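You operate a simulated robot arm through the tools that you are given. There is no shell and no other tool.

You are at the controls of a simulated two-armed robot. One attempt, no reset.

Task
Shut the air side down for the works holiday.
Fine: close the receiver valve, vent the line to 0 bar, wind regulator and oiler down close to their stops, and bleed the receiver by the relief pull to 0.5 bar or less.
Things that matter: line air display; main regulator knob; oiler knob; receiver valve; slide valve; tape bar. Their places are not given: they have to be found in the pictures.

It is judged by the outcome, as a careful person would: the job done as asked, and still so three seconds after it is handed in. It fails if anything else is knocked over, pushed out of place, dropped, spilled or broken.

Robot
Two 7-joint arms with fingered hands on one trunk that stands fixed in place. Base frame: the origin is at the foot of the trunk, x ahead of it, y to its left, z up. Lengths are in m, angles in degrees, forces in N, time in s.
The left shoulder is at [0.021, 0.208, 1.548], the right one opposite. With the tool pointing down near the work surface each hand reaches from about 0.1 to 0.7 m from the base axis, measured 20 degrees to its own side. Payload 5 kg a hand.
Tool frame (each hand has its own): the origin (TCP) lies between the finger pads and is the grasp point; the fingertips stand 0.048 m ahead of it; z points along the fingers, y is the line along which they close. The gripper opens to 0.16 m; its body begins 0.056 m behind the TCP. The gripper is a hand of 4 fingers: y runs from the thumb to the fingers, the wrist lies at [-0.026, -0.142, -0.252] in the tool frame.
Orientation is told as [roll, pitch, yaw] about the base's x, y, z axes, in that order, counted from this pose: with the fingers straight down and the wrist toward the robot, the tool's x, y and z point along [0, 1, 0], [1, 0, 0] and [0, 0, -1] of the base frame.

Tools
- The arms move only by the tool jog_arm. It takes "left_motion", "right_motion" or both (then of equal length, played together; a hand with none holds still); each is text: rows parted by semicolons, each of 6 numbers parted by spaces: the shift along the tool's x, y, z in m, then the turn, a rotation vector about the tool's x, y, z in degrees. In form: x y z rx ry rz; .... A call has 1 to 20 rows; each row is the pose to reach, as a shift and turn from the pose commanded when the call began, along the tool's axes at that moment. Each row takes 0.2 s and may step no farther than 0.05 m and 8.6 degrees from the row before; otherwise, the whole call is refused. A pose out of reach is approached as far as the arm can. The call stops where the force on the tool passes 90 N (or 10 N more than at its start, if that is more) or the arm is blocked; 0.2 s more then pass. In this call time passes only in rows, and 0.2 s behind the last. It gives the time, the measured TCP pose, the force on the tool (base axes), the opening and the grip force at its end, in the units of the frame above (readings bear some noise), with the torque about the TCP (base axes, N m) and any sound that the robot's microphone picked up.
- Cameras (640 x 400 px; columns grow to the right, rows downward): "scene" is now at [0.0987, -0.0075, 1.7384]; the picture's right is [-0.05, -1.00, 0.00], its down [-0.57, 0.03, -0.82] and it looks along [0.82, -0.04, -0.57] (base axes); focal length 303 px, centre (320, 200). "left" rides on the left gripper at [-0.087, -0.133, -0.189] in its tool frame; the picture's right is [-0.83, -0.26, 0.49], its down [0.51, -0.71, 0.49] and it looks along [0.22, 0.66, 0.72] (tool axes); focal length 238 px, centre (320, 200). "right" rides on the right gripper at [0.087, -0.133, -0.189] in its tool frame; the picture's right is [-0.83, 0.26, -0.49], its down [-0.51, -0.71, 0.49] and it looks along [-0.22, 0.66, 0.72] (tool axes); focal length 238 px, centre (320, 200).
- get_image(camera): a new picture of that camera. It takes no simulated time.
- raise_lower(by): moves the trunk up (or, below 0, down) by that many m; the arms and the scene camera ride with it, the base frame stays. It gives what a move gives, with no picture.
- move_fingers(index, middle, ring, thumb_bend, thumb_turn, hand): sets how far each is bent, from 0 (flat) to 100 (curled in); at 30 the hand is open as for a grip, at 70 the pads meet at the TCP. One left out holds its place. A second passes; each finger stops where it meets its share of the squeeze, and holds until it gets a number again. It is the only way to open and close the hand. It gives what a move gives, with no picture; readings hold the bend of each and the force on the fingers (four entries, about 0 where the hand has none), thumb and palm. thumb_turn goes from beside the hand (0) to across from the fingers (100), as for a grip.
- turn_head(pan, tilt): turns the head with the scene camera to pan (to the left, within 86 degrees either way) and tilt (down, from -29 to 69), counted from straight ahead of the robot. It gives what a move gives.
- probe_pixels(camera, pixels): for up to 12 pixels [column, row] of the newest picture of that camera ("zoom" is the newest enlarged one), the place [x, y, z] in the base frame of the surface seen there, good to about 0.002 m. It takes no simulated time.
- enlarge(camera, box): a new picture of the part [left, top, right, bottom] of that camera's present view, enlarged. It takes no simulated time.
- finish_job(): hands the job in; it is judged then, once.

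Leave the grippers open and the arms clear of the work at the hand-in unless told otherwise.

The tools are called after "Request:" as a command line: name --argument value ..., lists and objects as JSON in quotes. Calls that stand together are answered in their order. jog_arm: Moves the arms, as the interface text tells. Its arguments: {"type":"object","properties":{"left_motion":{"type":"string"},"right_motion":{"type":"string"}},"required":[]} The other tools are called the same way: raise_lower (by) moves the trunk up or down; move_fingers (index, middle, ring, thumb_bend, thumb_turn, hand) moves the fingers one by one; turn_head (pan, tilt) turns the head that bears the scene camera; get_image (camera) takes a picture; probe_pixels (camera, pixels) gives the place of the surface under pixels of a picture; enlarge (camera, box) takes an enlarged picture of a part of a camera's view; finish_job () hands the job in.

At the start:

```text
clock: 0.0
left_eef_pos: [0.687, 0.2822, 1.3777]
left_ee_rot: [0.0, 0.0, 0.1]
left_contact_force: [-1.1, 0.3, -1.1]
left_wrist_torque: [-0.02, 0.04, -0.01]
left_width: 0.1599
left_finger_force: 0.2
left_shape: jaw
left_bend: [30.0, 30.0, 30.0, 30.0, 98.0]
left_finger forces: [0.1, 0.1, 0.0, 0.1, 0.0, 0.1]
right_eef_pos: [0.6883, -0.3983, 1.462]
right_ee_rot: [0.0, 0.0, 0.0]
right_contact_force: [-0.4, 0.2, 0.5]
right_wrist_torque: [-0.01, 0.0, -0.02]
right_width: 0.1595
right_finger_force: 0.0
right_shape: jaw
right_bend: [30.0, 30.0, 30.0, 30.0, 98.0]
right_finger forces: [0.0, 0.0, 0.1, 0.0, 0.0, 0.0]
trunk travel left (down, up): [-0.55, 0.14]
head pan, tilt (commanded): [-3.1, 34.9]
```

scene: 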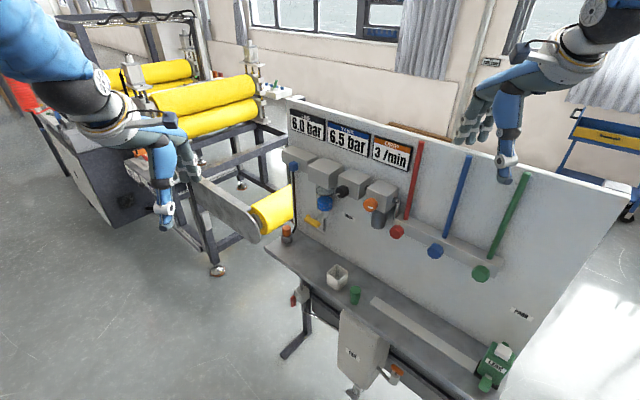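
right: 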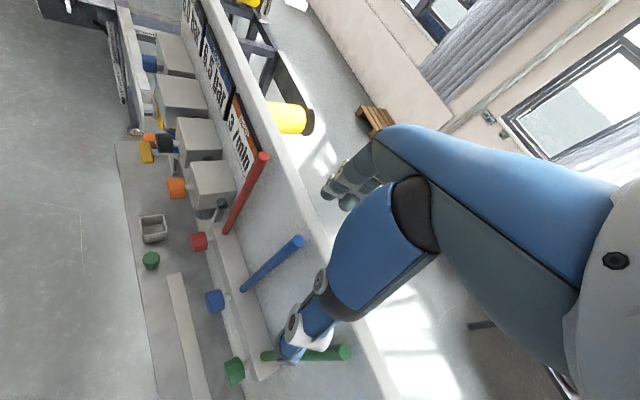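
left: 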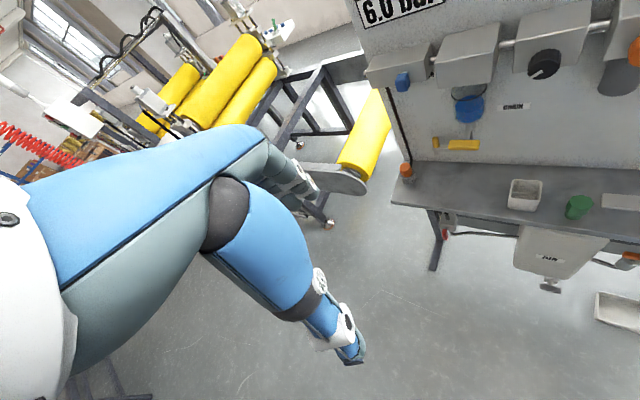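

I see a bench with a back panel: three displays (6.0 bar, 6.5 bar, 3 /min), some boxes with knobs, coloured tubes and a tank under the bench. I'll enlarge parts of the scene view to read labels.

Request:
enlarge --camera "scene" --box '[270, 90, 430, 190]'

Request:
enlarge --camera "scene" --box '[270, 150, 430, 250]'

Request:
enlarge --camera "scene" --box '[260, 220, 420, 320]'

Request:
enlarge --camera "scene" --box '[270, 300, 430, 400]'

Request:
enlarge --camera "scene" --box '[380, 220, 540, 320]'

Request:
enlarge --camera "scene" --box '[400, 300, 560, 400]'

```text
4.00 times, centred on (350, 140) of scene
```

zoom: 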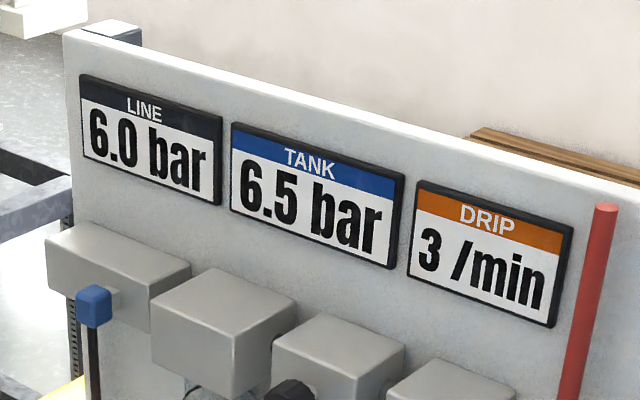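

```text
4.00 times, centred on (350, 200) of scene
```

zoom: 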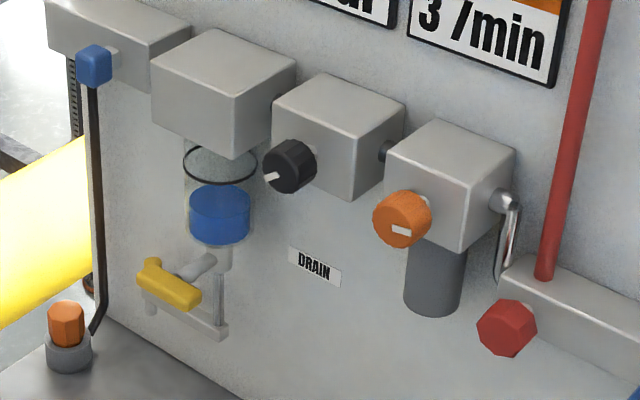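

```text
4.00 times, centred on (340, 270) of scene
```

zoom: 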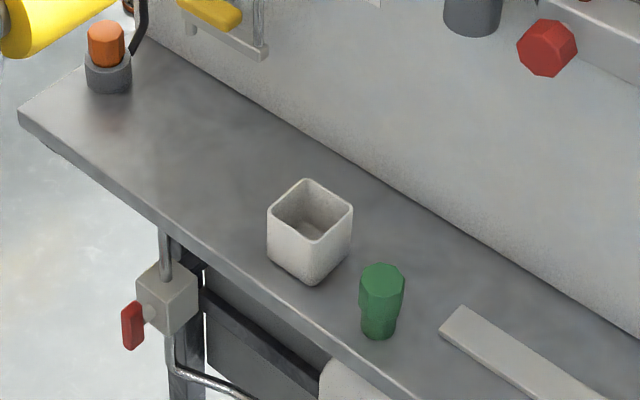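

```text
4.00 times, centred on (350, 350) of scene
```

zoom: 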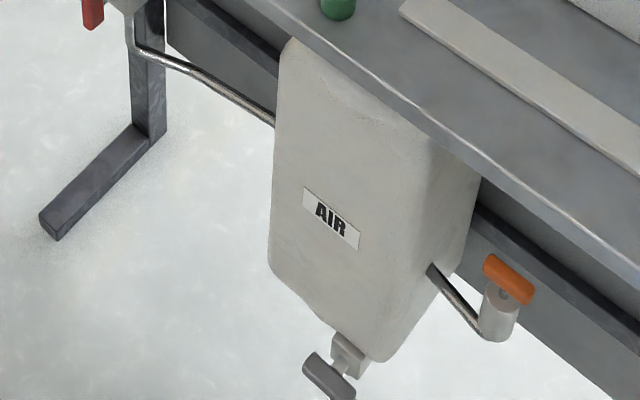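

```text
4.00 times, centred on (460, 270) of scene
```

zoom: 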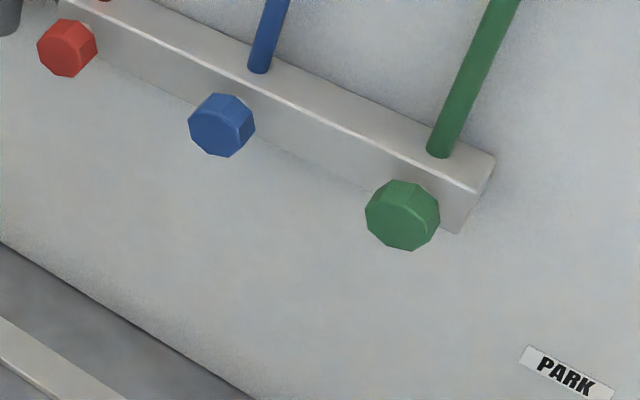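

```text
4.00 times, centred on (480, 350) of scene
```

zoom: 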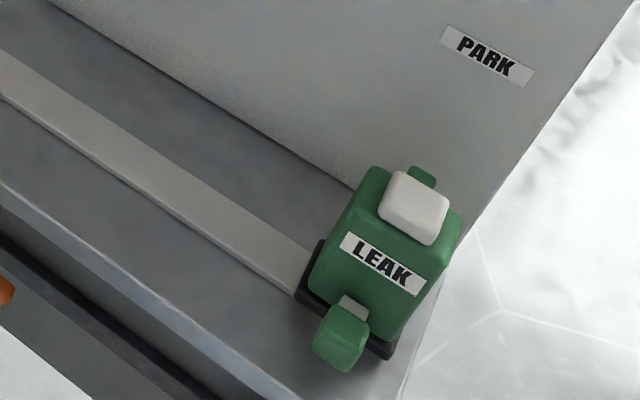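

The panel carries LINE, TANK, and DRIP displays, a black knob regulator, an orange knob oiler, a red handle on a pipe left of the tank and an orange pull right of the tank. I'll probe places for the main items now, in the scene picture.

Request:
get_image --camera "scene"

Request:
probe_pixels --camera "scene" --pixels '[[293, 166], [293, 195], [287, 229], [312, 221], [325, 203], [342, 191], [370, 205], [397, 232], [293, 301], [303, 295], [397, 369], [353, 391]]'

Request:
probe_pixels --camera "scene" --pixels '[[300, 150], [325, 165], [350, 180], [380, 190], [320, 230], [500, 300], [337, 278], [354, 295], [400, 320], [495, 360], [484, 383], [350, 340]]'

Request:
enlarge --camera "left" --box '[360, 20, 520, 120]'

Request:
enlarge --camera "left" --box '[380, 90, 540, 190]'

Request:
enlarge --camera "left" --box '[400, 180, 640, 330]'

Request:
enlarge --camera "right" --box '[110, 20, 270, 120]'

Request:
enlarge --camera "right" --box '[110, 100, 270, 200]'

```text
taken
```

scene: 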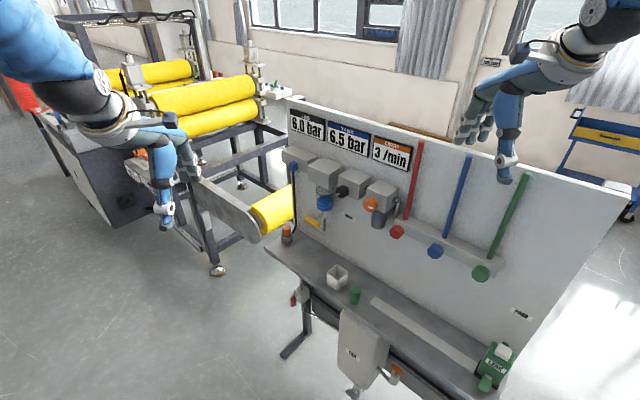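

```text
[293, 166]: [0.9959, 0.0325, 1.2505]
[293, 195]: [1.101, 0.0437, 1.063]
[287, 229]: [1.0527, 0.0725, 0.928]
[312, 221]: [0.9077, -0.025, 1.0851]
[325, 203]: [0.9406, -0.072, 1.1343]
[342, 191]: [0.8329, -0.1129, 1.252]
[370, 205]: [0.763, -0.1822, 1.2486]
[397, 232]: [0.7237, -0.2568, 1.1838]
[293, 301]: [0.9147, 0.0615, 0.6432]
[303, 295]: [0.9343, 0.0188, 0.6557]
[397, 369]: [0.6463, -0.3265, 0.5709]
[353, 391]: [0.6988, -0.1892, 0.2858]
```

```text
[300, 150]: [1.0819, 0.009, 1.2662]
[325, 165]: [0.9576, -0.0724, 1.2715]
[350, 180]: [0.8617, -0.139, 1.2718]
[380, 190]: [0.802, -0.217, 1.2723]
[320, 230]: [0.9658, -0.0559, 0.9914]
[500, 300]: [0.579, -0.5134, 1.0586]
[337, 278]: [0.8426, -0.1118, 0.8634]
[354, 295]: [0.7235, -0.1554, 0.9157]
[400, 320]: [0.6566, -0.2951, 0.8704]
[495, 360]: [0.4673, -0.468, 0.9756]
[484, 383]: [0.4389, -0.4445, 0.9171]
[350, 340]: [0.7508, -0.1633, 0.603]
```

```text
4.00 times, centred on (440, 70) of left
```

zoom: 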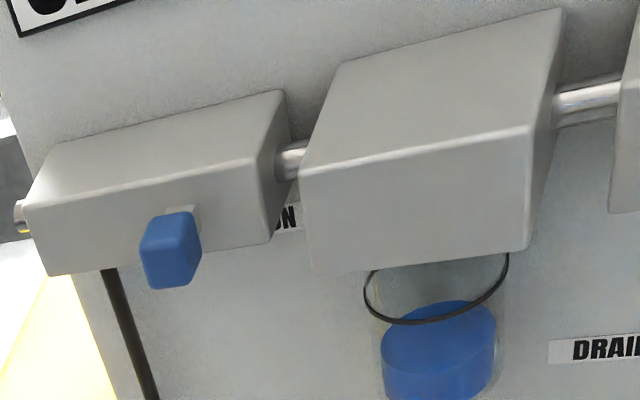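

```text
4.00 times, centred on (460, 140) of left
```

zoom: 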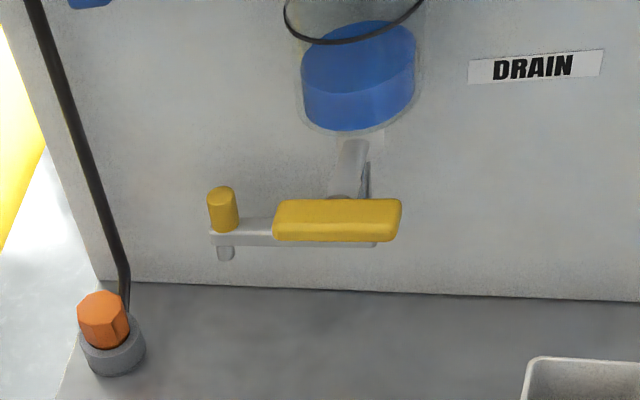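

```text
2.67 times, centred on (520, 255) of left
```

zoom: 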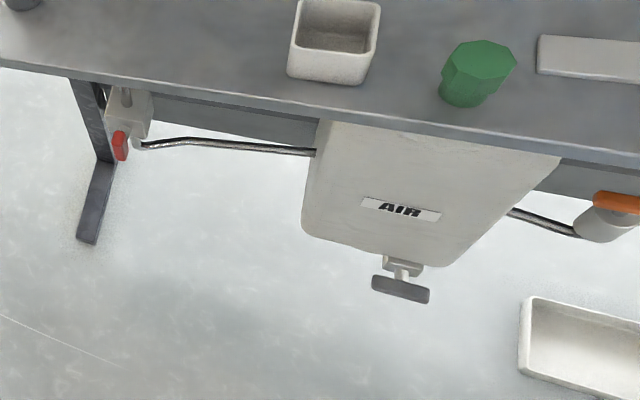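

```text
4.00 times, centred on (190, 70) of right
```

zoom: 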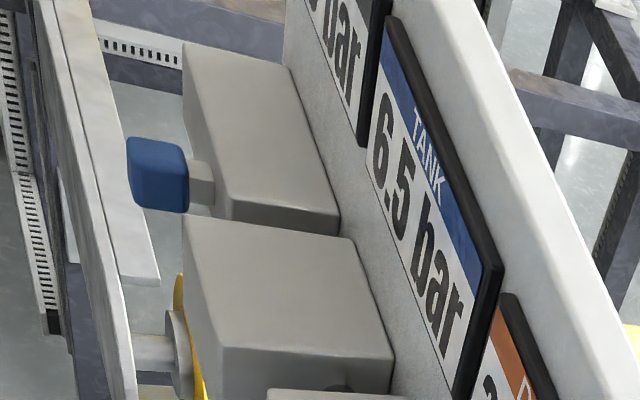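

```text
4.00 times, centred on (190, 150) of right
```

zoom: 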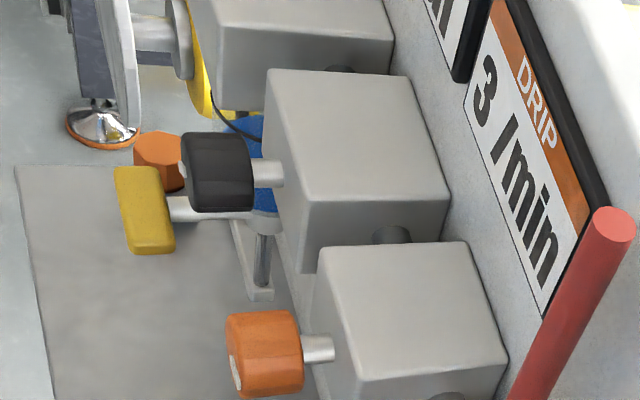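

I'll fix the panel's plane and frame more exactly by probing bare panel pixels and bench points.

Request:
probe_pixels --camera "scene" --pixels '[[350, 230], [370, 245], [420, 275], [540, 250], [590, 220], [440, 175], [480, 190], [560, 200], [305, 235], [335, 225], [330, 255], [295, 255]]'

Request:
enlarge --camera "scene" --box '[272, 140, 336, 180]'

Request:
enlarge --camera "scene" --box '[280, 280, 344, 320]'

Request:
enlarge --camera "scene" --box '[368, 350, 432, 390]'

Request:
enlarge --camera "scene" --box '[330, 175, 410, 225]'

```text
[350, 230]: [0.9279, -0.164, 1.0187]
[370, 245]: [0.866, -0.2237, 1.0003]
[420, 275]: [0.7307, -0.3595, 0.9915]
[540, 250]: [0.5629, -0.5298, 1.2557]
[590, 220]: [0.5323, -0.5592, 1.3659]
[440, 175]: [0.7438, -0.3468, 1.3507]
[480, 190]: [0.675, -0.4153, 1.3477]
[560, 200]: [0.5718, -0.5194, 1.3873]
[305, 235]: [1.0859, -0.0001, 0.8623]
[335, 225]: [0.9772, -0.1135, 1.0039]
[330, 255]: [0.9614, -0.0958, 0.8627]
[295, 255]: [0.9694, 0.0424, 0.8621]
```

```text
10.00 times, centred on (304, 160) of scene
```

zoom: 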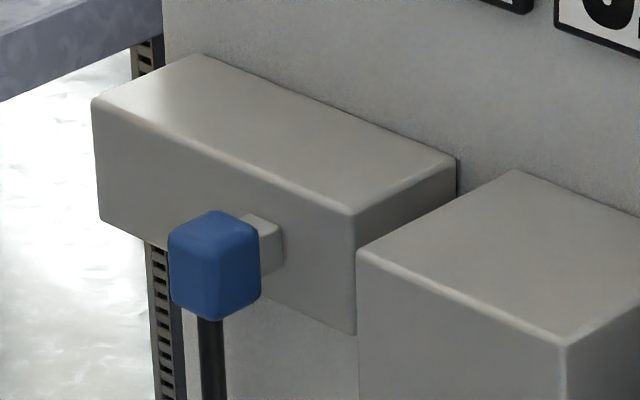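

```text
10.00 times, centred on (312, 300) of scene
```

zoom: 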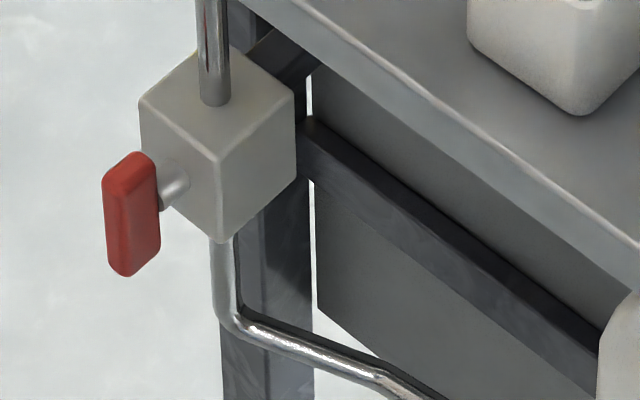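

```text
10.00 times, centred on (400, 370) of scene
```

zoom: 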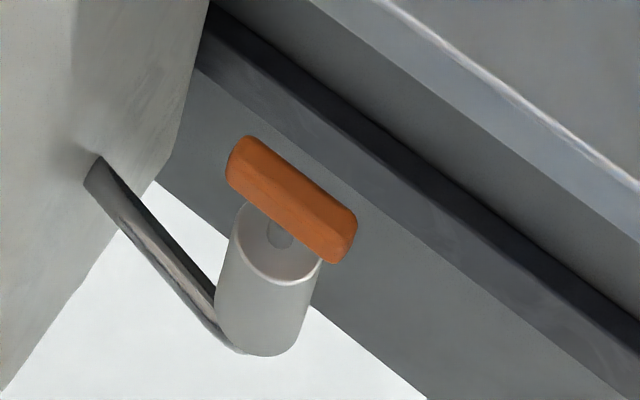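

```text
8.00 times, centred on (370, 200) of scene
```

zoom: 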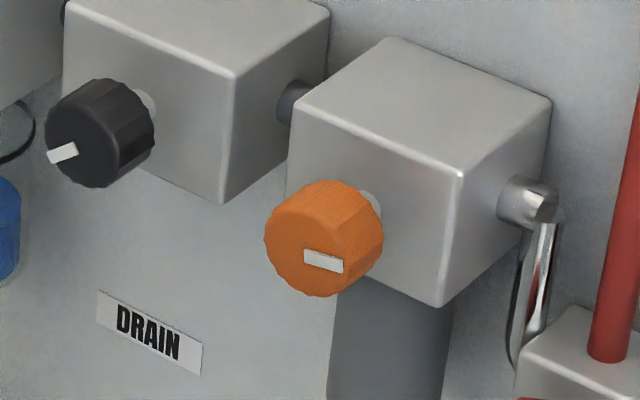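

The panel lies along x − y = 1.091 (45° to the robot), and the bench top is at z 0.862. I'll look at the black regulator knob at (545,65) and the orange knob at the right edge in the left camera for pointer angles, and the light strip on the bench plus the green LEAK device.

Request:
enlarge --camera "left" --box '[500, 20, 640, 108]'

Request:
enlarge --camera "scene" --box '[360, 285, 520, 385]'

Request:
enlarge --camera "left" --box '[380, 0, 480, 62]'

Request:
turn_head --pan -10 --tilt 45

Request:
get_image --camera "scene"

```text
4.55 times, centred on (570, 64) of left
```

zoom: 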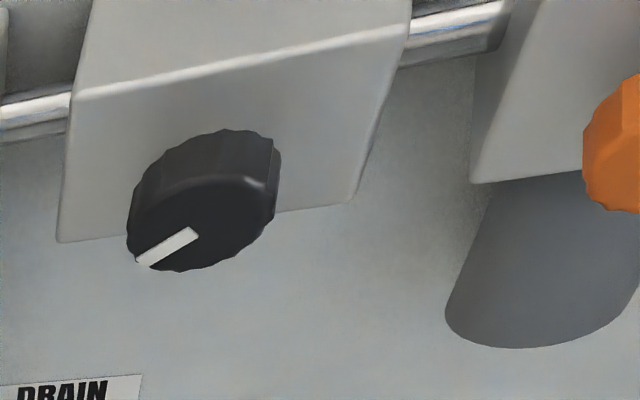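

```text
4.00 times, centred on (440, 335) of scene
```

zoom: 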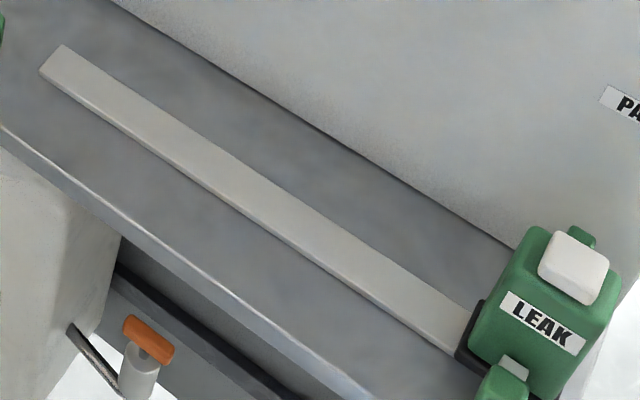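

```text
6.40 times, centred on (430, 31) of left
```

zoom: 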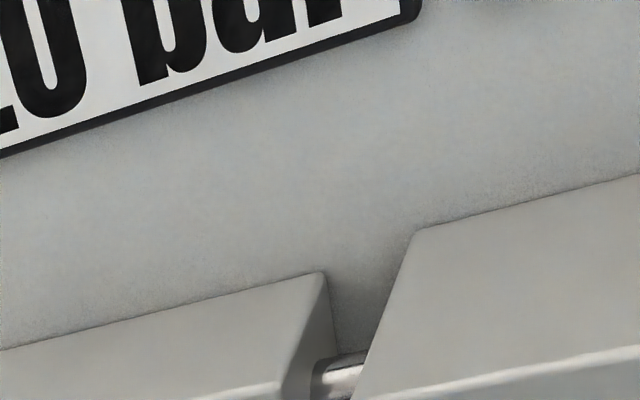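

```text
clock: 0.7
left_eef_pos: [0.6859, 0.2813, 1.376]
left_ee_rot: [0.0, 0.0, 0.1]
left_contact_force: [0.2, 0.2, 0.3]
left_wrist_torque: [0.01, 0.02, 0.0]
left_width: 0.1596
left_finger_force: 0.1
left_shape: jaw
left_bend: [30.0, 30.0, 30.0, 30.0, 98.0]
left_finger forces: [0.1, 0.0, 0.0, 0.0, 0.1, 0.1]
right_eef_pos: [0.6896, -0.3982, 1.4614]
right_ee_rot: [0.0, 0.0, 0.0]
right_contact_force: [0.1, -0.2, 0.5]
right_wrist_torque: [0.02, 0.03, -0.01]
right_width: 0.1594
right_finger_force: 0.1
right_shape: jaw
right_bend: [30.0, 30.0, 30.0, 30.0, 98.0]
right_finger forces: [0.0, 0.0, 0.0, 0.0, 0.0, 0.0]
trunk travel left (down, up): [-0.55, 0.14]
head pan, tilt (commanded): [-10.0, 45.0]
```

```text
taken
```

scene: 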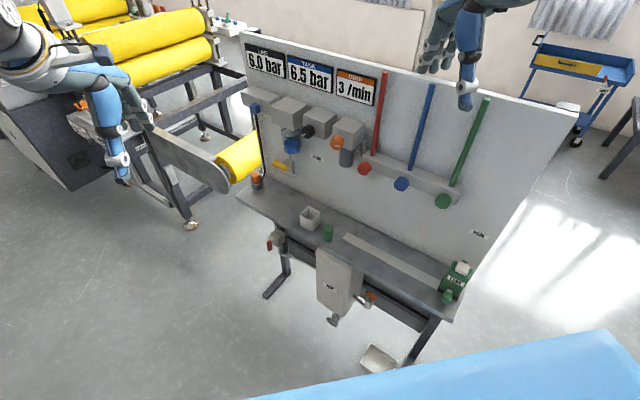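

Now with the head turned, the FRL row sits at (255–360, 90–160). I'll enlarge that area and probe the knobs and box faces precisely.

Request:
enlarge --camera "scene" --box '[236, 80, 380, 170]'

```text
4.44 times, centred on (308, 125) of scene
```

zoom: 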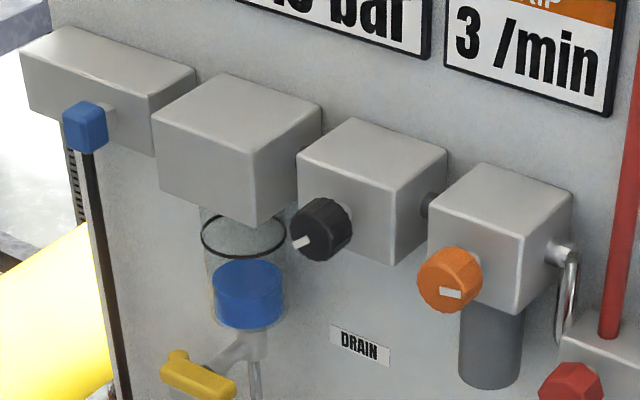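

Request:
probe_pixels --camera "zoom" --pixels '[[311, 234], [303, 242], [320, 210], [345, 240], [360, 225], [330, 170], [440, 285], [448, 293], [450, 255], [490, 280], [450, 220], [372, 145]]'

Request:
probe_pixels --camera "zoom" --pixels '[[78, 125], [90, 108], [100, 130], [50, 90], [135, 130], [30, 75], [110, 60], [200, 150], [270, 190], [210, 385], [175, 370], [180, 355]]'

```text
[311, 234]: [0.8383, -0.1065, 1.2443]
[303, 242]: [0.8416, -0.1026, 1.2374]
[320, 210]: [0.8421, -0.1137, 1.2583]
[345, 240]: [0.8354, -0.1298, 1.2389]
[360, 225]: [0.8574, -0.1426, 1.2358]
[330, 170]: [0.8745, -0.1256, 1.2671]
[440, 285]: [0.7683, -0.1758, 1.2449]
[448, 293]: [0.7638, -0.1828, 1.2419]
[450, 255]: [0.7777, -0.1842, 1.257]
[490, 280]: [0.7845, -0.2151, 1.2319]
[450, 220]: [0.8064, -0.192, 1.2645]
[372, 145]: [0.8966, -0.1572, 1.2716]
```

```text
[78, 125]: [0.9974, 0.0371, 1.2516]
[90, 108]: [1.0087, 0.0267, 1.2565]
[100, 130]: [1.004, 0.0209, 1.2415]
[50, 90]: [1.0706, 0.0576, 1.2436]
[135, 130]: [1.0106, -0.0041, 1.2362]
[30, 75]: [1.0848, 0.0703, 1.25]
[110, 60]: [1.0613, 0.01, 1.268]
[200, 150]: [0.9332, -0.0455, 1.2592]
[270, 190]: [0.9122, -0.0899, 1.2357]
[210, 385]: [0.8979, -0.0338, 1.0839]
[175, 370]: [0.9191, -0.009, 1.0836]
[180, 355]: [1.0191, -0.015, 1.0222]
```

The regulator knob sits near u≈-0.516 along the panel, z≈1.24, face 0.1035 m off the panel. Before moving I'll probe the machine near the left arm (grey bar at (215,172), roll at (238,158)) as a hazard.

Request:
probe_pixels --camera "scene" --pixels '[[215, 172], [222, 185], [180, 155], [238, 158], [245, 175], [256, 180], [240, 197], [270, 243], [310, 215], [327, 232], [345, 262], [455, 315]]'

Request:
enlarge --camera "scene" --box '[130, 100, 290, 200]'

```text
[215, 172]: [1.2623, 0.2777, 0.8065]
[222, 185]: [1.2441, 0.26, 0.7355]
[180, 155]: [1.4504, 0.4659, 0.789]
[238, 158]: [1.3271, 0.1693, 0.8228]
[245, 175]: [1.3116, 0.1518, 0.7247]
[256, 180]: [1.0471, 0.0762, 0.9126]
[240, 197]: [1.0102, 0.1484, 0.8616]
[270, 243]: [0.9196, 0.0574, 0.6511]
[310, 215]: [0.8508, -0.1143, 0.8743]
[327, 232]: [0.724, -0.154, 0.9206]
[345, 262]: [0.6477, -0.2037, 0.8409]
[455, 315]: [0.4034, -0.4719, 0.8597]
```

```text
4.00 times, centred on (210, 150) of scene
```

zoom: 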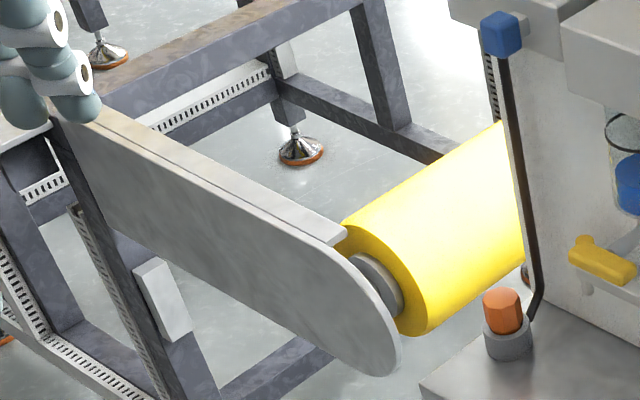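

The machine is well behind (x > 1.2). The right hand, though, hovers right over the panel's top edge (d≈0), so lowering the trunk would hit it. I'll first draw the right hand back and up, away from the panel.

Request:
jog_arm --right_motion "-0.005 -0.039 -0.02 0 0 0; -0.01 -0.078 -0.04 0 0 0; -0.015 -0.117 -0.06 0 0 0; -0.02 -0.156 -0.08 0 0 0; -0.025 -0.195 -0.10 0 0 0; -0.03 -0.234 -0.11 0 0 0; -0.035 -0.273 -0.12 0 0 0; -0.04 -0.312 -0.13 0 0 0; -0.045 -0.351 -0.14 0 0 0; -0.05 -0.39 -0.14 0 0 0"

Request:
get_image --camera "scene"

```text
clock: 2.9
left_eef_pos: [0.6847, 0.2793, 1.3789]
left_ee_rot: [0.2, -0.2, 0.0]
left_contact_force: [-1.2, -0.8, 1.1]
left_wrist_torque: [0.14, -0.08, 0.07]
left_width: 0.16
left_finger_force: 0.1
left_shape: jaw
left_bend: [30.0, 30.0, 30.0, 30.0, 98.0]
left_finger forces: [0.1, 0.1, 0.0, 0.0, 0.0, 0.0]
right_eef_pos: [0.3031, -0.5062, 1.5851]
right_ee_rot: [0.4, -0.1, 0.2]
right_contact_force: [-0.7, -0.8, -0.3]
right_wrist_torque: [0.18, -0.15, -0.03]
right_width: 0.1599
right_finger_force: 0.0
right_shape: jaw
right_bend: [30.0, 30.0, 30.0, 30.0, 97.0]
right_finger forces: [0.0, 0.1, 0.0, 0.0, 0.0, 0.0]
right hand out of reach, approached as far as the arm can: row 2, 3, 6, 7, 8, 9, 10
trunk travel left (down, up): [-0.55, 0.14]
head pan, tilt (commanded): [-10.0, 45.0]
```

```text
taken
```

scene: 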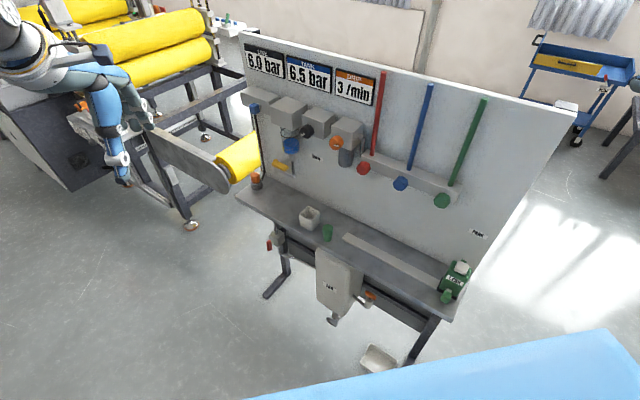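

The right hand is clear. A blue surface shows at the bottom right (480,370); I'll probe it and then lower the trunk by 0.15 so the left arm has better reach to the knobs.

Request:
probe_pixels --camera "scene" --pixels '[[480, 370], [600, 340], [600, 380], [300, 396], [378, 358]]'

Request:
get_image --camera "right"

```text
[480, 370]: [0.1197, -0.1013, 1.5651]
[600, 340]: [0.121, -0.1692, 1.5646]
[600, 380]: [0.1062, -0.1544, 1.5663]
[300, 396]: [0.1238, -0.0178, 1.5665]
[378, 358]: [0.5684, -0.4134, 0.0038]
```

```text
taken
```

right: 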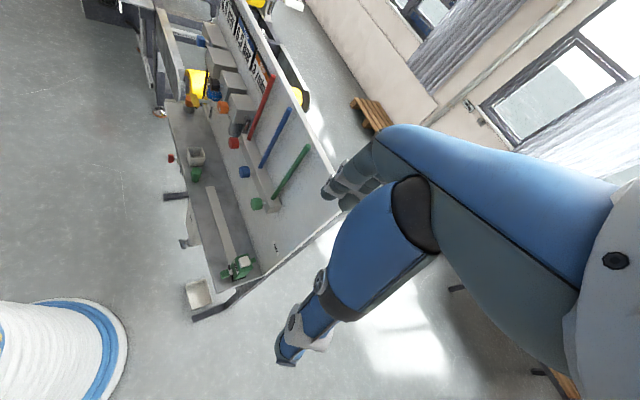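

That blue surface is the robot's own chest. Now lowering the trunk by 0.15 m; the left hand hangs free in front at x 0.68, y 0.28 and stays clear.

Request:
raise_lower --by -0.15

Request:
jog_arm --left_motion "-0.02 0 0 -2.93 -7.08 -2.93; -0.04 0 0 -5.87 -14.15 -5.87; -0.06 0 0 -8.8 -21.2 -8.8; -0.08 0 0 -11.7 -28.3 -11.7; -0.10 0 0 -14.7 -35.4 -14.7; -0.12 0 0 -17.6 -42.5 -17.6; -0.14 0 0 -20.5 -49.5 -20.5; -0.16 0 0 -23.5 -56.6 -23.5; -0.18 0 0 -26.4 -63.7 -26.4; -0.20 0 0 -29.3 -70.8 -29.3; -0.22 0 0 -32.3 -77.8 -32.3; -0.25 0 0 -35.2 -84.9 -35.2"

Request:
get_image --camera "scene"

Request:
get_image --camera "left"

```text
clock: 4.7
left_eef_pos: [0.6872, 0.2819, 1.228]
left_ee_rot: [0.0, 0.0, 0.1]
left_contact_force: [-0.4, 0.3, -0.6]
left_wrist_torque: [0.03, -0.05, -0.02]
left_width: 0.1599
left_finger_force: 0.1
left_shape: jaw
left_bend: [30.0, 30.0, 30.0, 30.0, 98.0]
left_finger forces: [0.0, 0.0, 0.1, 0.0, 0.0, 0.0]
right_eef_pos: [0.3054, -0.505, 1.436]
right_ee_rot: [0.1, 0.0, 0.1]
right_contact_force: [0.3, -0.3, 0.2]
right_wrist_torque: [-0.01, -0.02, -0.01]
right_width: 0.1598
right_finger_force: 0.1
right_shape: jaw
right_bend: [30.0, 30.0, 30.0, 30.0, 97.0]
right_finger forces: [0.1, 0.0, 0.1, 0.0, 0.0, 0.0]
trunk travel left (down, up): [-0.4, 0.29]
head pan, tilt (commanded): [-10.0, 45.0]
```

```text
clock: 7.3
left_eef_pos: [0.6885, 0.0296, 1.2269]
left_ee_rot: [-90.0, 0.0, 45.4]
left_contact_force: [1.8, -0.7, 0.3]
left_wrist_torque: [-0.02, 0.04, 0.01]
left_width: 0.1599
left_finger_force: 0.0
left_shape: jaw
left_bend: [30.0, 30.0, 30.0, 30.0, 98.0]
left_finger forces: [0.1, 0.1, 0.0, 0.0, 0.1, 0.1]
right_eef_pos: [0.3071, -0.5071, 1.4335]
right_ee_rot: [0.3, 0.1, 0.1]
right_contact_force: [1.5, -1.3, -1.4]
right_wrist_torque: [0.14, 0.07, 0.07]
right_width: 0.1598
right_finger_force: 0.0
right_shape: jaw
right_bend: [30.0, 30.0, 30.0, 30.0, 97.0]
right_finger forces: [0.0, 0.1, 0.1, 0.1, 0.0, 0.0]
trunk travel left (down, up): [-0.4, 0.29]
head pan, tilt (commanded): [-10.0, 45.0]
```

```text
taken
```

scene: 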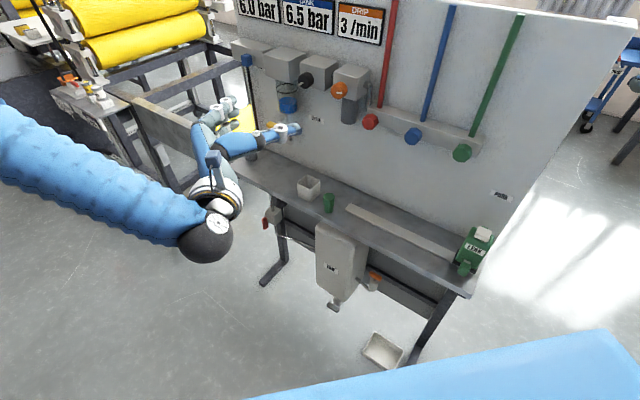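

```text
taken
```

left: 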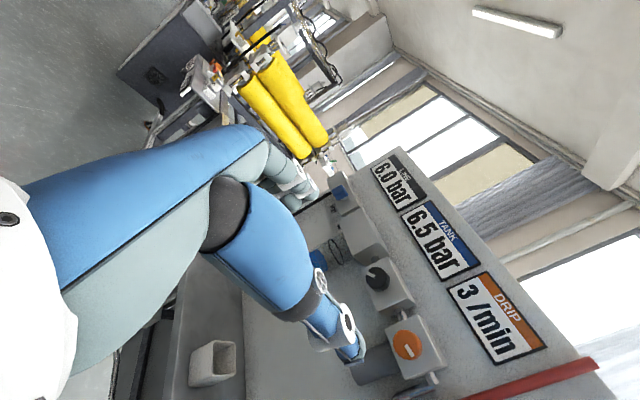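

Hand now points at the panel ([-90,0,45]) with TCP at about u -0.508, d 0.305, z 1.227. I can see the black knob at (375,280) and orange knob at (408,345) in the left camera. I'll enlarge them to see pointer angles and the label by the slide valve.

Request:
enlarge --camera "left" --box '[340, 240, 468, 320]'

Request:
enlarge --camera "left" --box '[350, 300, 478, 380]'

Request:
enlarge --camera "left" --box '[290, 160, 418, 240]'

Request:
enlarge --camera "scene" --box '[180, 80, 340, 180]'

```text
5.00 times, centred on (404, 280) of left
```

zoom: 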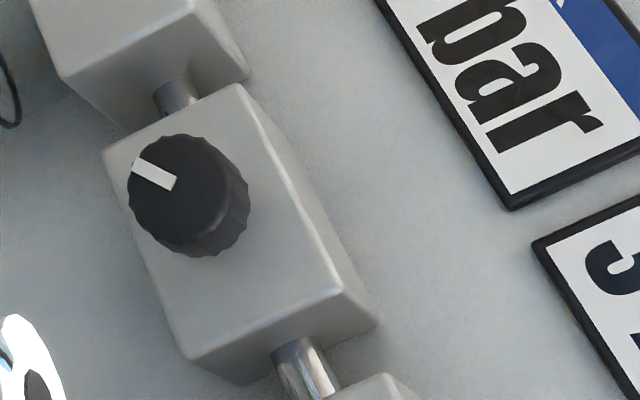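

```text
5.00 times, centred on (414, 340) of left
```

zoom: 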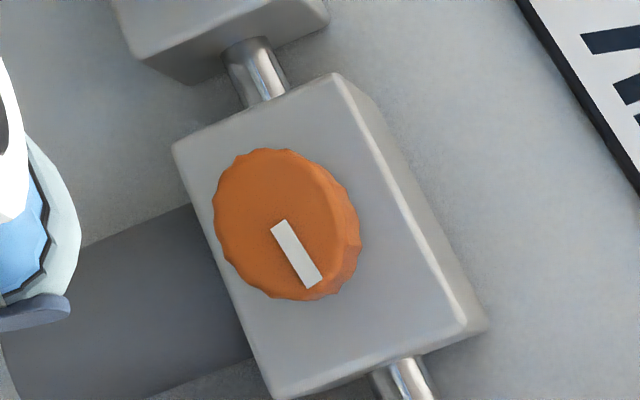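

```text
5.00 times, centred on (354, 200) of left
```

zoom: 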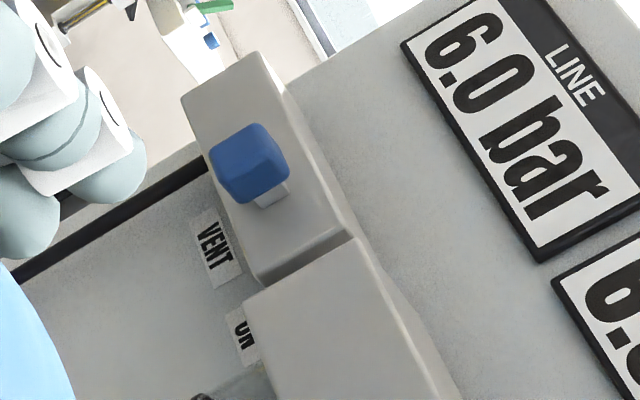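

```text
4.00 times, centred on (260, 130) of scene
```

zoom: 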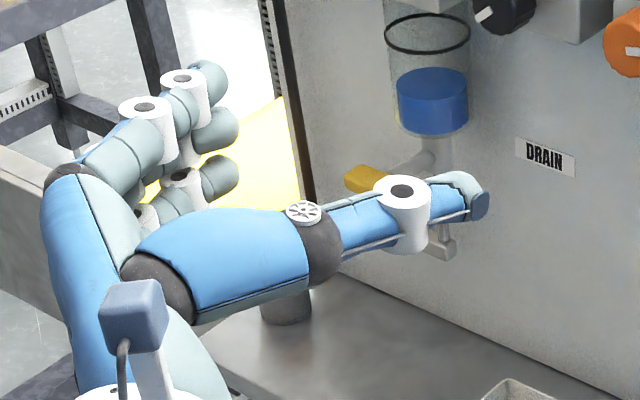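

Labels VENT (left) and ON (right) are under the slide valve. I'll probe their places and the slide knob's to know the travel direction and distance.

Request:
enlarge --camera "left" --box '[290, 160, 418, 240]'

Request:
probe_pixels --camera "zoom" --pixels '[[205, 215], [215, 245], [232, 280], [238, 318], [248, 345], [235, 155], [250, 185], [272, 195], [250, 60], [195, 105], [345, 235], [262, 275]]'

Request:
probe_pixels --camera "left" --pixels '[[370, 275], [375, 283], [383, 280], [378, 290], [365, 284], [400, 290], [402, 345], [410, 338], [420, 350], [395, 340], [410, 358], [430, 360]]'

```text
5.00 times, centred on (354, 200) of left
```

zoom: 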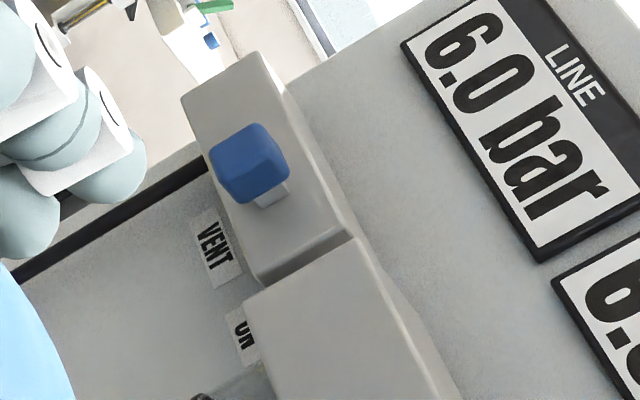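

```text
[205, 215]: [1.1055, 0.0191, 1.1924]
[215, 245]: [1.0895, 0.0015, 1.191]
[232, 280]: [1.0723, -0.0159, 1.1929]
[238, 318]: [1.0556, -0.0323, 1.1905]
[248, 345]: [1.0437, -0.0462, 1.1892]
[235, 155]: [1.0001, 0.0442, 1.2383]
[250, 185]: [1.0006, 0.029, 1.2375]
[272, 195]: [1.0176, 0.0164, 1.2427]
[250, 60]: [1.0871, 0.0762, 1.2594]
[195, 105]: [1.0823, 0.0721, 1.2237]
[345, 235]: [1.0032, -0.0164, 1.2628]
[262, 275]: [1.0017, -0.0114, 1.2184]
```

```text
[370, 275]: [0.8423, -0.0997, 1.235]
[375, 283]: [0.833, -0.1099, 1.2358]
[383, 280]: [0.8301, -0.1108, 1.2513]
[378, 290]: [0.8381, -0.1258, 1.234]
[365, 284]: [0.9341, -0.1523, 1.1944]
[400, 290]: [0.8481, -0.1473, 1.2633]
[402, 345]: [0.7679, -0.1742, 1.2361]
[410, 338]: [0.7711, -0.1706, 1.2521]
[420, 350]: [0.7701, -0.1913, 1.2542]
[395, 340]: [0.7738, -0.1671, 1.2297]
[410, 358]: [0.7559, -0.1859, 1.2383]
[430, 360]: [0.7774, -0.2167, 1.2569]
```

VENT label sits at u≈-0.771 and ON at u≈-0.705; the blue slide knob is at u≈-0.735, so it must go left (away) to vent. First the regulator while the LINE display is live. I'll pre-close the left hand to about 0.08 opening and look at its form.

Request:
move_fingers --hand "left" --index 50 --middle 50 --ring 50 --thumb_bend 50

Request:
get_image --camera "left"

Request:
enlarge --camera "scene" --box '[180, 80, 340, 180]'

```text
clock: 8.3
left_eef_pos: [0.6874, 0.0299, 1.2268]
left_ee_rot: [-89.8, 0.0, 45.1]
left_contact_force: [0.6, -0.2, -0.2]
left_wrist_torque: [-0.03, 0.02, 0.05]
left_width: 0.092
left_finger_force: 0.2
left_shape: fingers
left_bend: [50.0, 50.0, 50.0, 50.0, 98.0]
left_finger forces: [0.0, 0.0, 0.0, 0.0, 0.1, 0.0]
right_eef_pos: [0.3059, -0.5057, 1.4359]
right_ee_rot: [0.3, 0.1, 0.1]
right_contact_force: [0.1, -0.3, -0.4]
right_wrist_torque: [0.02, 0.0, 0.02]
right_width: 0.1599
right_finger_force: 0.1
right_shape: jaw
right_bend: [30.0, 30.0, 30.0, 30.0, 97.0]
right_finger forces: [0.0, 0.1, 0.1, 0.0, 0.1, 0.0]
trunk travel left (down, up): [-0.4, 0.29]
head pan, tilt (commanded): [-10.0, 45.0]
```

```text
taken
```

left: 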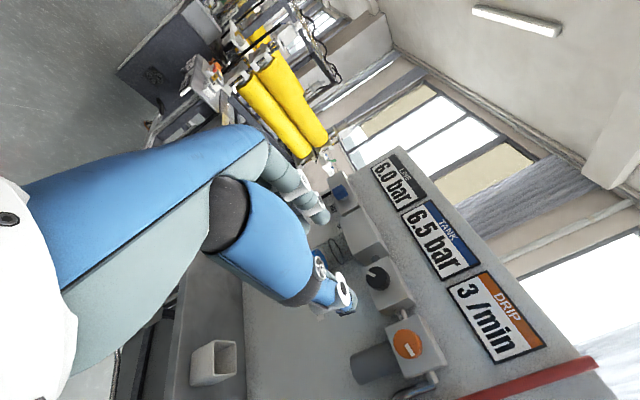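

```text
4.00 times, centred on (260, 130) of scene
```

zoom: 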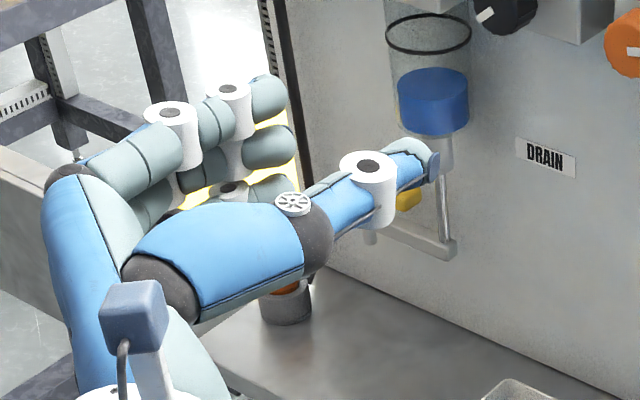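

The hand at 50% gives a 0.092 opening. I'll move to a pre-grasp 0.20 m off the panel in front of the black knob with the hand rolled +45° about its pointing axis, leaving room for a counter-clockwise turn.

Request:
jog_arm --left_motion "-0.002 0.0015 0.018 0 0 7.5; -0.004 0.003 0.036 0 0 15; -0.006 0.0045 0.054 0 0 22.5; -0.008 0.006 0.072 0 0 30; -0.010 0.0075 0.09 0 0 37.5; -0.0112 0.0088 0.1066 0 0 45"

Request:
get_image --camera "left"

Request:
enlarge --camera "scene" --box '[220, 40, 380, 140]'

```text
clock: 9.7
left_eef_pos: [0.7695, -0.0382, 1.2367]
left_ee_rot: [-89.8, -45.2, 45.0]
left_contact_force: [0.0, -0.6, -0.3]
left_wrist_torque: [0.0, -0.07, -0.01]
left_width: 0.0916
left_finger_force: 0.0
left_shape: fingers
left_bend: [50.0, 50.0, 50.0, 50.0, 98.0]
left_finger forces: [0.1, 0.0, 0.0, 0.0, 0.0, 0.1]
right_eef_pos: [0.3064, -0.5058, 1.4349]
right_ee_rot: [0.2, 0.0, 0.2]
right_contact_force: [-0.9, -0.3, 0.2]
right_wrist_torque: [0.05, 0.06, 0.03]
right_width: 0.1599
right_finger_force: 0.0
right_shape: jaw
right_bend: [30.0, 30.0, 30.0, 30.0, 97.0]
right_finger forces: [0.0, 0.0, 0.1, 0.1, 0.0, 0.1]
trunk travel left (down, up): [-0.4, 0.29]
head pan, tilt (commanded): [-10.0, 45.0]
```

```text
taken
```

left: 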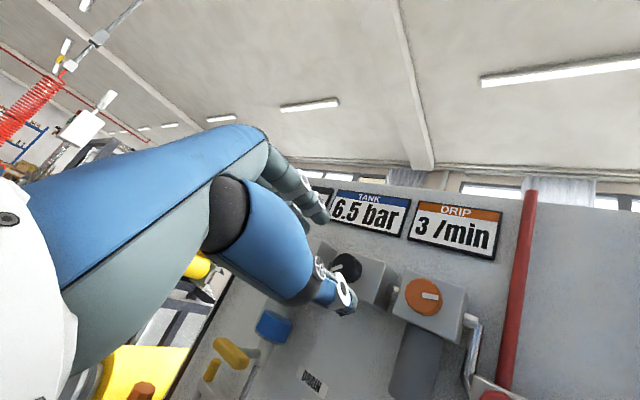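

```text
4.00 times, centred on (300, 90) of scene
```

zoom: 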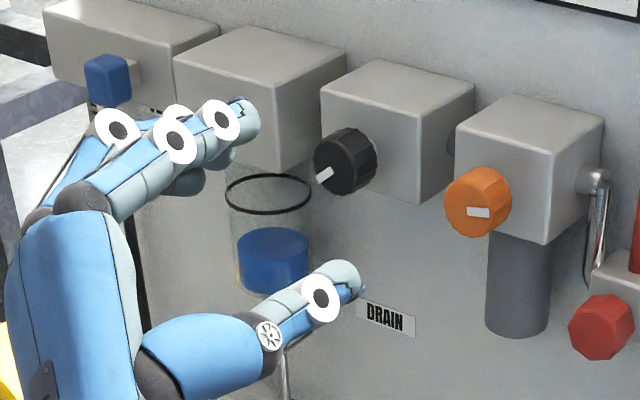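

The hand is lined up; the knob sits between fingers (upper left) and thumb (lower right). I'll tilt the head up a bit to keep the displays in view and advance 0.076 m straight at the panel.

Request:
turn_head --pan -8 --tilt 38

Request:
jog_arm --left_motion "0 0 0.02 0 0 0; 0 0 0.04 0 0 0; 0 0 0.055 0 0 0; 0 0 0.068 0 0 0; 0 0 0.076 0 0 0"

Request:
get_image --camera "scene"

Request:
enlarge --camera "scene" --box '[220, 90, 380, 190]'

Request:
enlarge --camera "left" --box '[240, 190, 440, 315]'

```text
clock: 10.3
left_eef_pos: [0.7674, -0.0365, 1.2374]
left_ee_rot: [-89.9, -45.1, 45.0]
left_contact_force: [-0.1, -0.4, 0.1]
left_wrist_torque: [0.0, -0.02, 0.01]
left_width: 0.0917
left_finger_force: 0.1
left_shape: fingers
left_bend: [50.0, 50.0, 50.0, 50.0, 98.0]
left_finger forces: [0.1, 0.1, 0.1, 0.0, 0.0, 0.1]
right_eef_pos: [0.3053, -0.5042, 1.4356]
right_ee_rot: [0.3, 0.0, 0.2]
right_contact_force: [-0.2, 0.7, 0.7]
right_wrist_torque: [-0.04, 0.01, 0.0]
right_width: 0.1599
right_finger_force: 0.0
right_shape: jaw
right_bend: [30.0, 30.0, 30.0, 30.0, 97.0]
right_finger forces: [0.0, 0.0, 0.0, 0.0, 0.0, 0.1]
trunk travel left (down, up): [-0.4, 0.29]
head pan, tilt (commanded): [-8.0, 38.0]
```

```text
clock: 11.6
left_eef_pos: [0.8202, -0.0872, 1.2388]
left_ee_rot: [-90.0, -44.9, 45.3]
left_contact_force: [-17.3, 15.9, -0.2]
left_wrist_torque: [0.05, 0.04, 1.82]
left_width: 0.0919
left_finger_force: 11.5
left_shape: fingers
left_bend: [50.0, 50.0, 50.0, 50.0, 98.0]
left_finger forces: [0.0, 0.0, 23.7, 0.1, 0.1, 0.0]
right_eef_pos: [0.3052, -0.502, 1.437]
right_ee_rot: [0.0, -0.1, 0.2]
right_contact_force: [-0.8, 0.7, -0.2]
right_wrist_torque: [-0.02, -0.02, 0.01]
right_width: 0.16
right_finger_force: 0.1
right_shape: jaw
right_bend: [30.0, 30.0, 30.0, 30.0, 97.0]
right_finger forces: [0.0, 0.0, 0.1, 0.0, 0.0, 0.0]
trunk travel left (down, up): [-0.4, 0.29]
head pan, tilt (commanded): [-8.0, 38.0]
```

```text
taken
```

scene: 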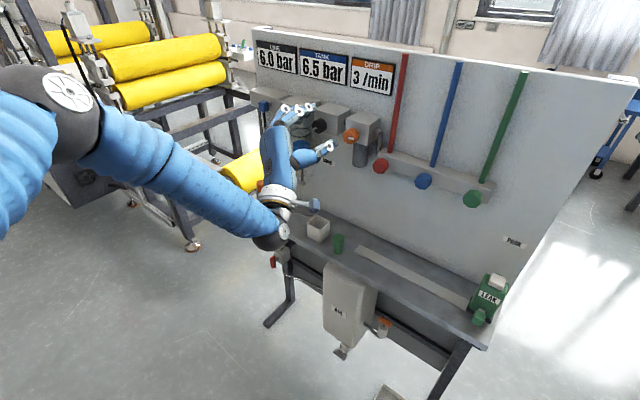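

```text
4.00 times, centred on (300, 140) of scene
```

zoom: 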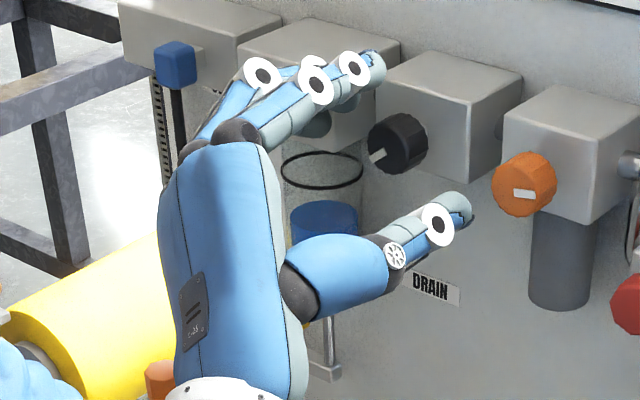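

```text
3.20 times, centred on (340, 252) of left
```

zoom: 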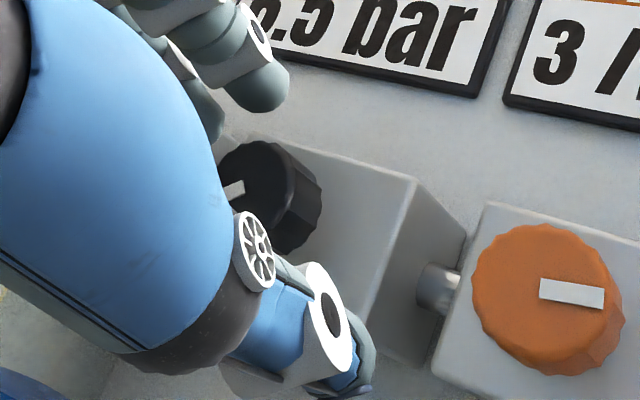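

The ring fingertip touched the front of the neighbouring filter box (23 N), so I back off 6 mm; the fingertips still overlap the knob by ~18 mm. Then I close the fingers on the knob.

Request:
jog_arm --left_motion "0 0 -0.012 0 0 0"

Request:
move_fingers --hand "left" --index 62 --middle 62 --ring 62 --thumb_bend 62

Request:
enlarge --camera "scene" --box '[220, 30, 412, 150]'

Request:
enlarge --camera "left" --box '[240, 190, 440, 315]'

```text
clock: 11.9
left_eef_pos: [0.813, -0.0862, 1.2372]
left_ee_rot: [-89.9, -45.0, 44.9]
left_contact_force: [0.0, -0.4, -0.1]
left_wrist_torque: [0.02, 0.05, 0.05]
left_width: 0.0919
left_finger_force: 0.1
left_shape: fingers
left_bend: [50.0, 50.0, 50.0, 50.0, 98.0]
left_finger forces: [0.1, 0.0, 0.0, 0.0, 0.0, 0.1]
right_eef_pos: [0.3055, -0.5062, 1.4358]
right_ee_rot: [0.2, 0.0, 0.1]
right_contact_force: [0.2, -0.1, 0.2]
right_wrist_torque: [0.01, -0.06, -0.01]
right_width: 0.1597
right_finger_force: 0.0
right_shape: jaw
right_bend: [30.0, 30.0, 30.0, 30.0, 97.0]
right_finger forces: [0.0, 0.0, 0.0, 0.1, 0.0, 0.0]
trunk travel left (down, up): [-0.4, 0.29]
head pan, tilt (commanded): [-8.0, 38.0]
```

```text
clock: 12.9
left_eef_pos: [0.8139, -0.0818, 1.2376]
left_ee_rot: [-89.9, -45.0, 45.0]
left_contact_force: [1.2, 0.6, 2.5]
left_wrist_torque: [-0.01, -0.04, 0.02]
left_width: 0.0453
left_finger_force: 0.6
left_shape: fingers
left_bend: [61.0, 62.0, 62.0, 62.0, 98.0]
left_finger forces: [1.8, 0.0, 0.0, 0.0, 0.0, 0.1]
right_eef_pos: [0.3055, -0.5044, 1.4353]
right_ee_rot: [0.2, 0.0, 0.2]
right_contact_force: [-0.5, 0.1, -0.2]
right_wrist_torque: [-0.01, 0.0, 0.01]
right_width: 0.1598
right_finger_force: 0.2
right_shape: jaw
right_bend: [30.0, 30.0, 30.0, 30.0, 97.0]
right_finger forces: [0.0, 0.1, 0.1, 0.1, 0.1, 0.0]
trunk travel left (down, up): [-0.4, 0.29]
head pan, tilt (commanded): [-8.0, 38.0]
```

```text
3.33 times, centred on (316, 90) of scene
```

zoom: 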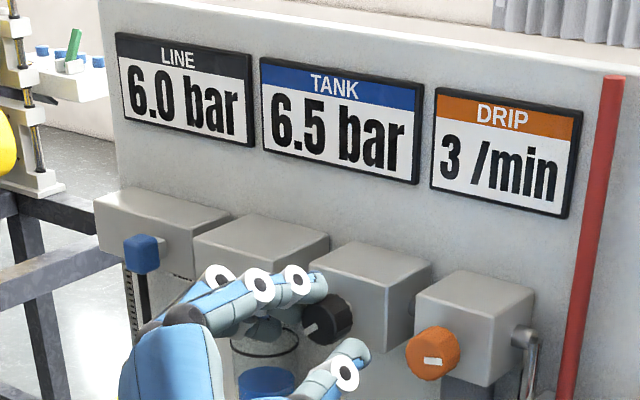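

```text
3.20 times, centred on (340, 252) of left
```

zoom: 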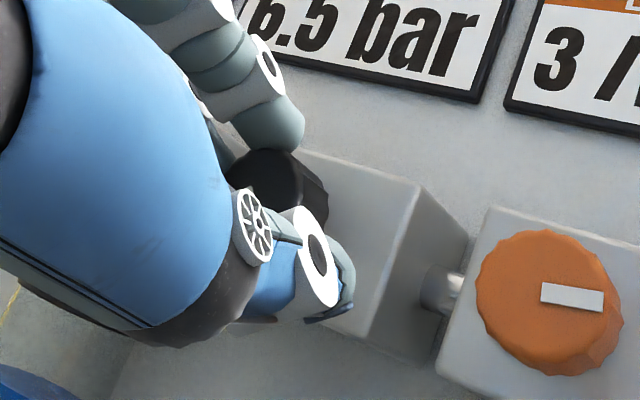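

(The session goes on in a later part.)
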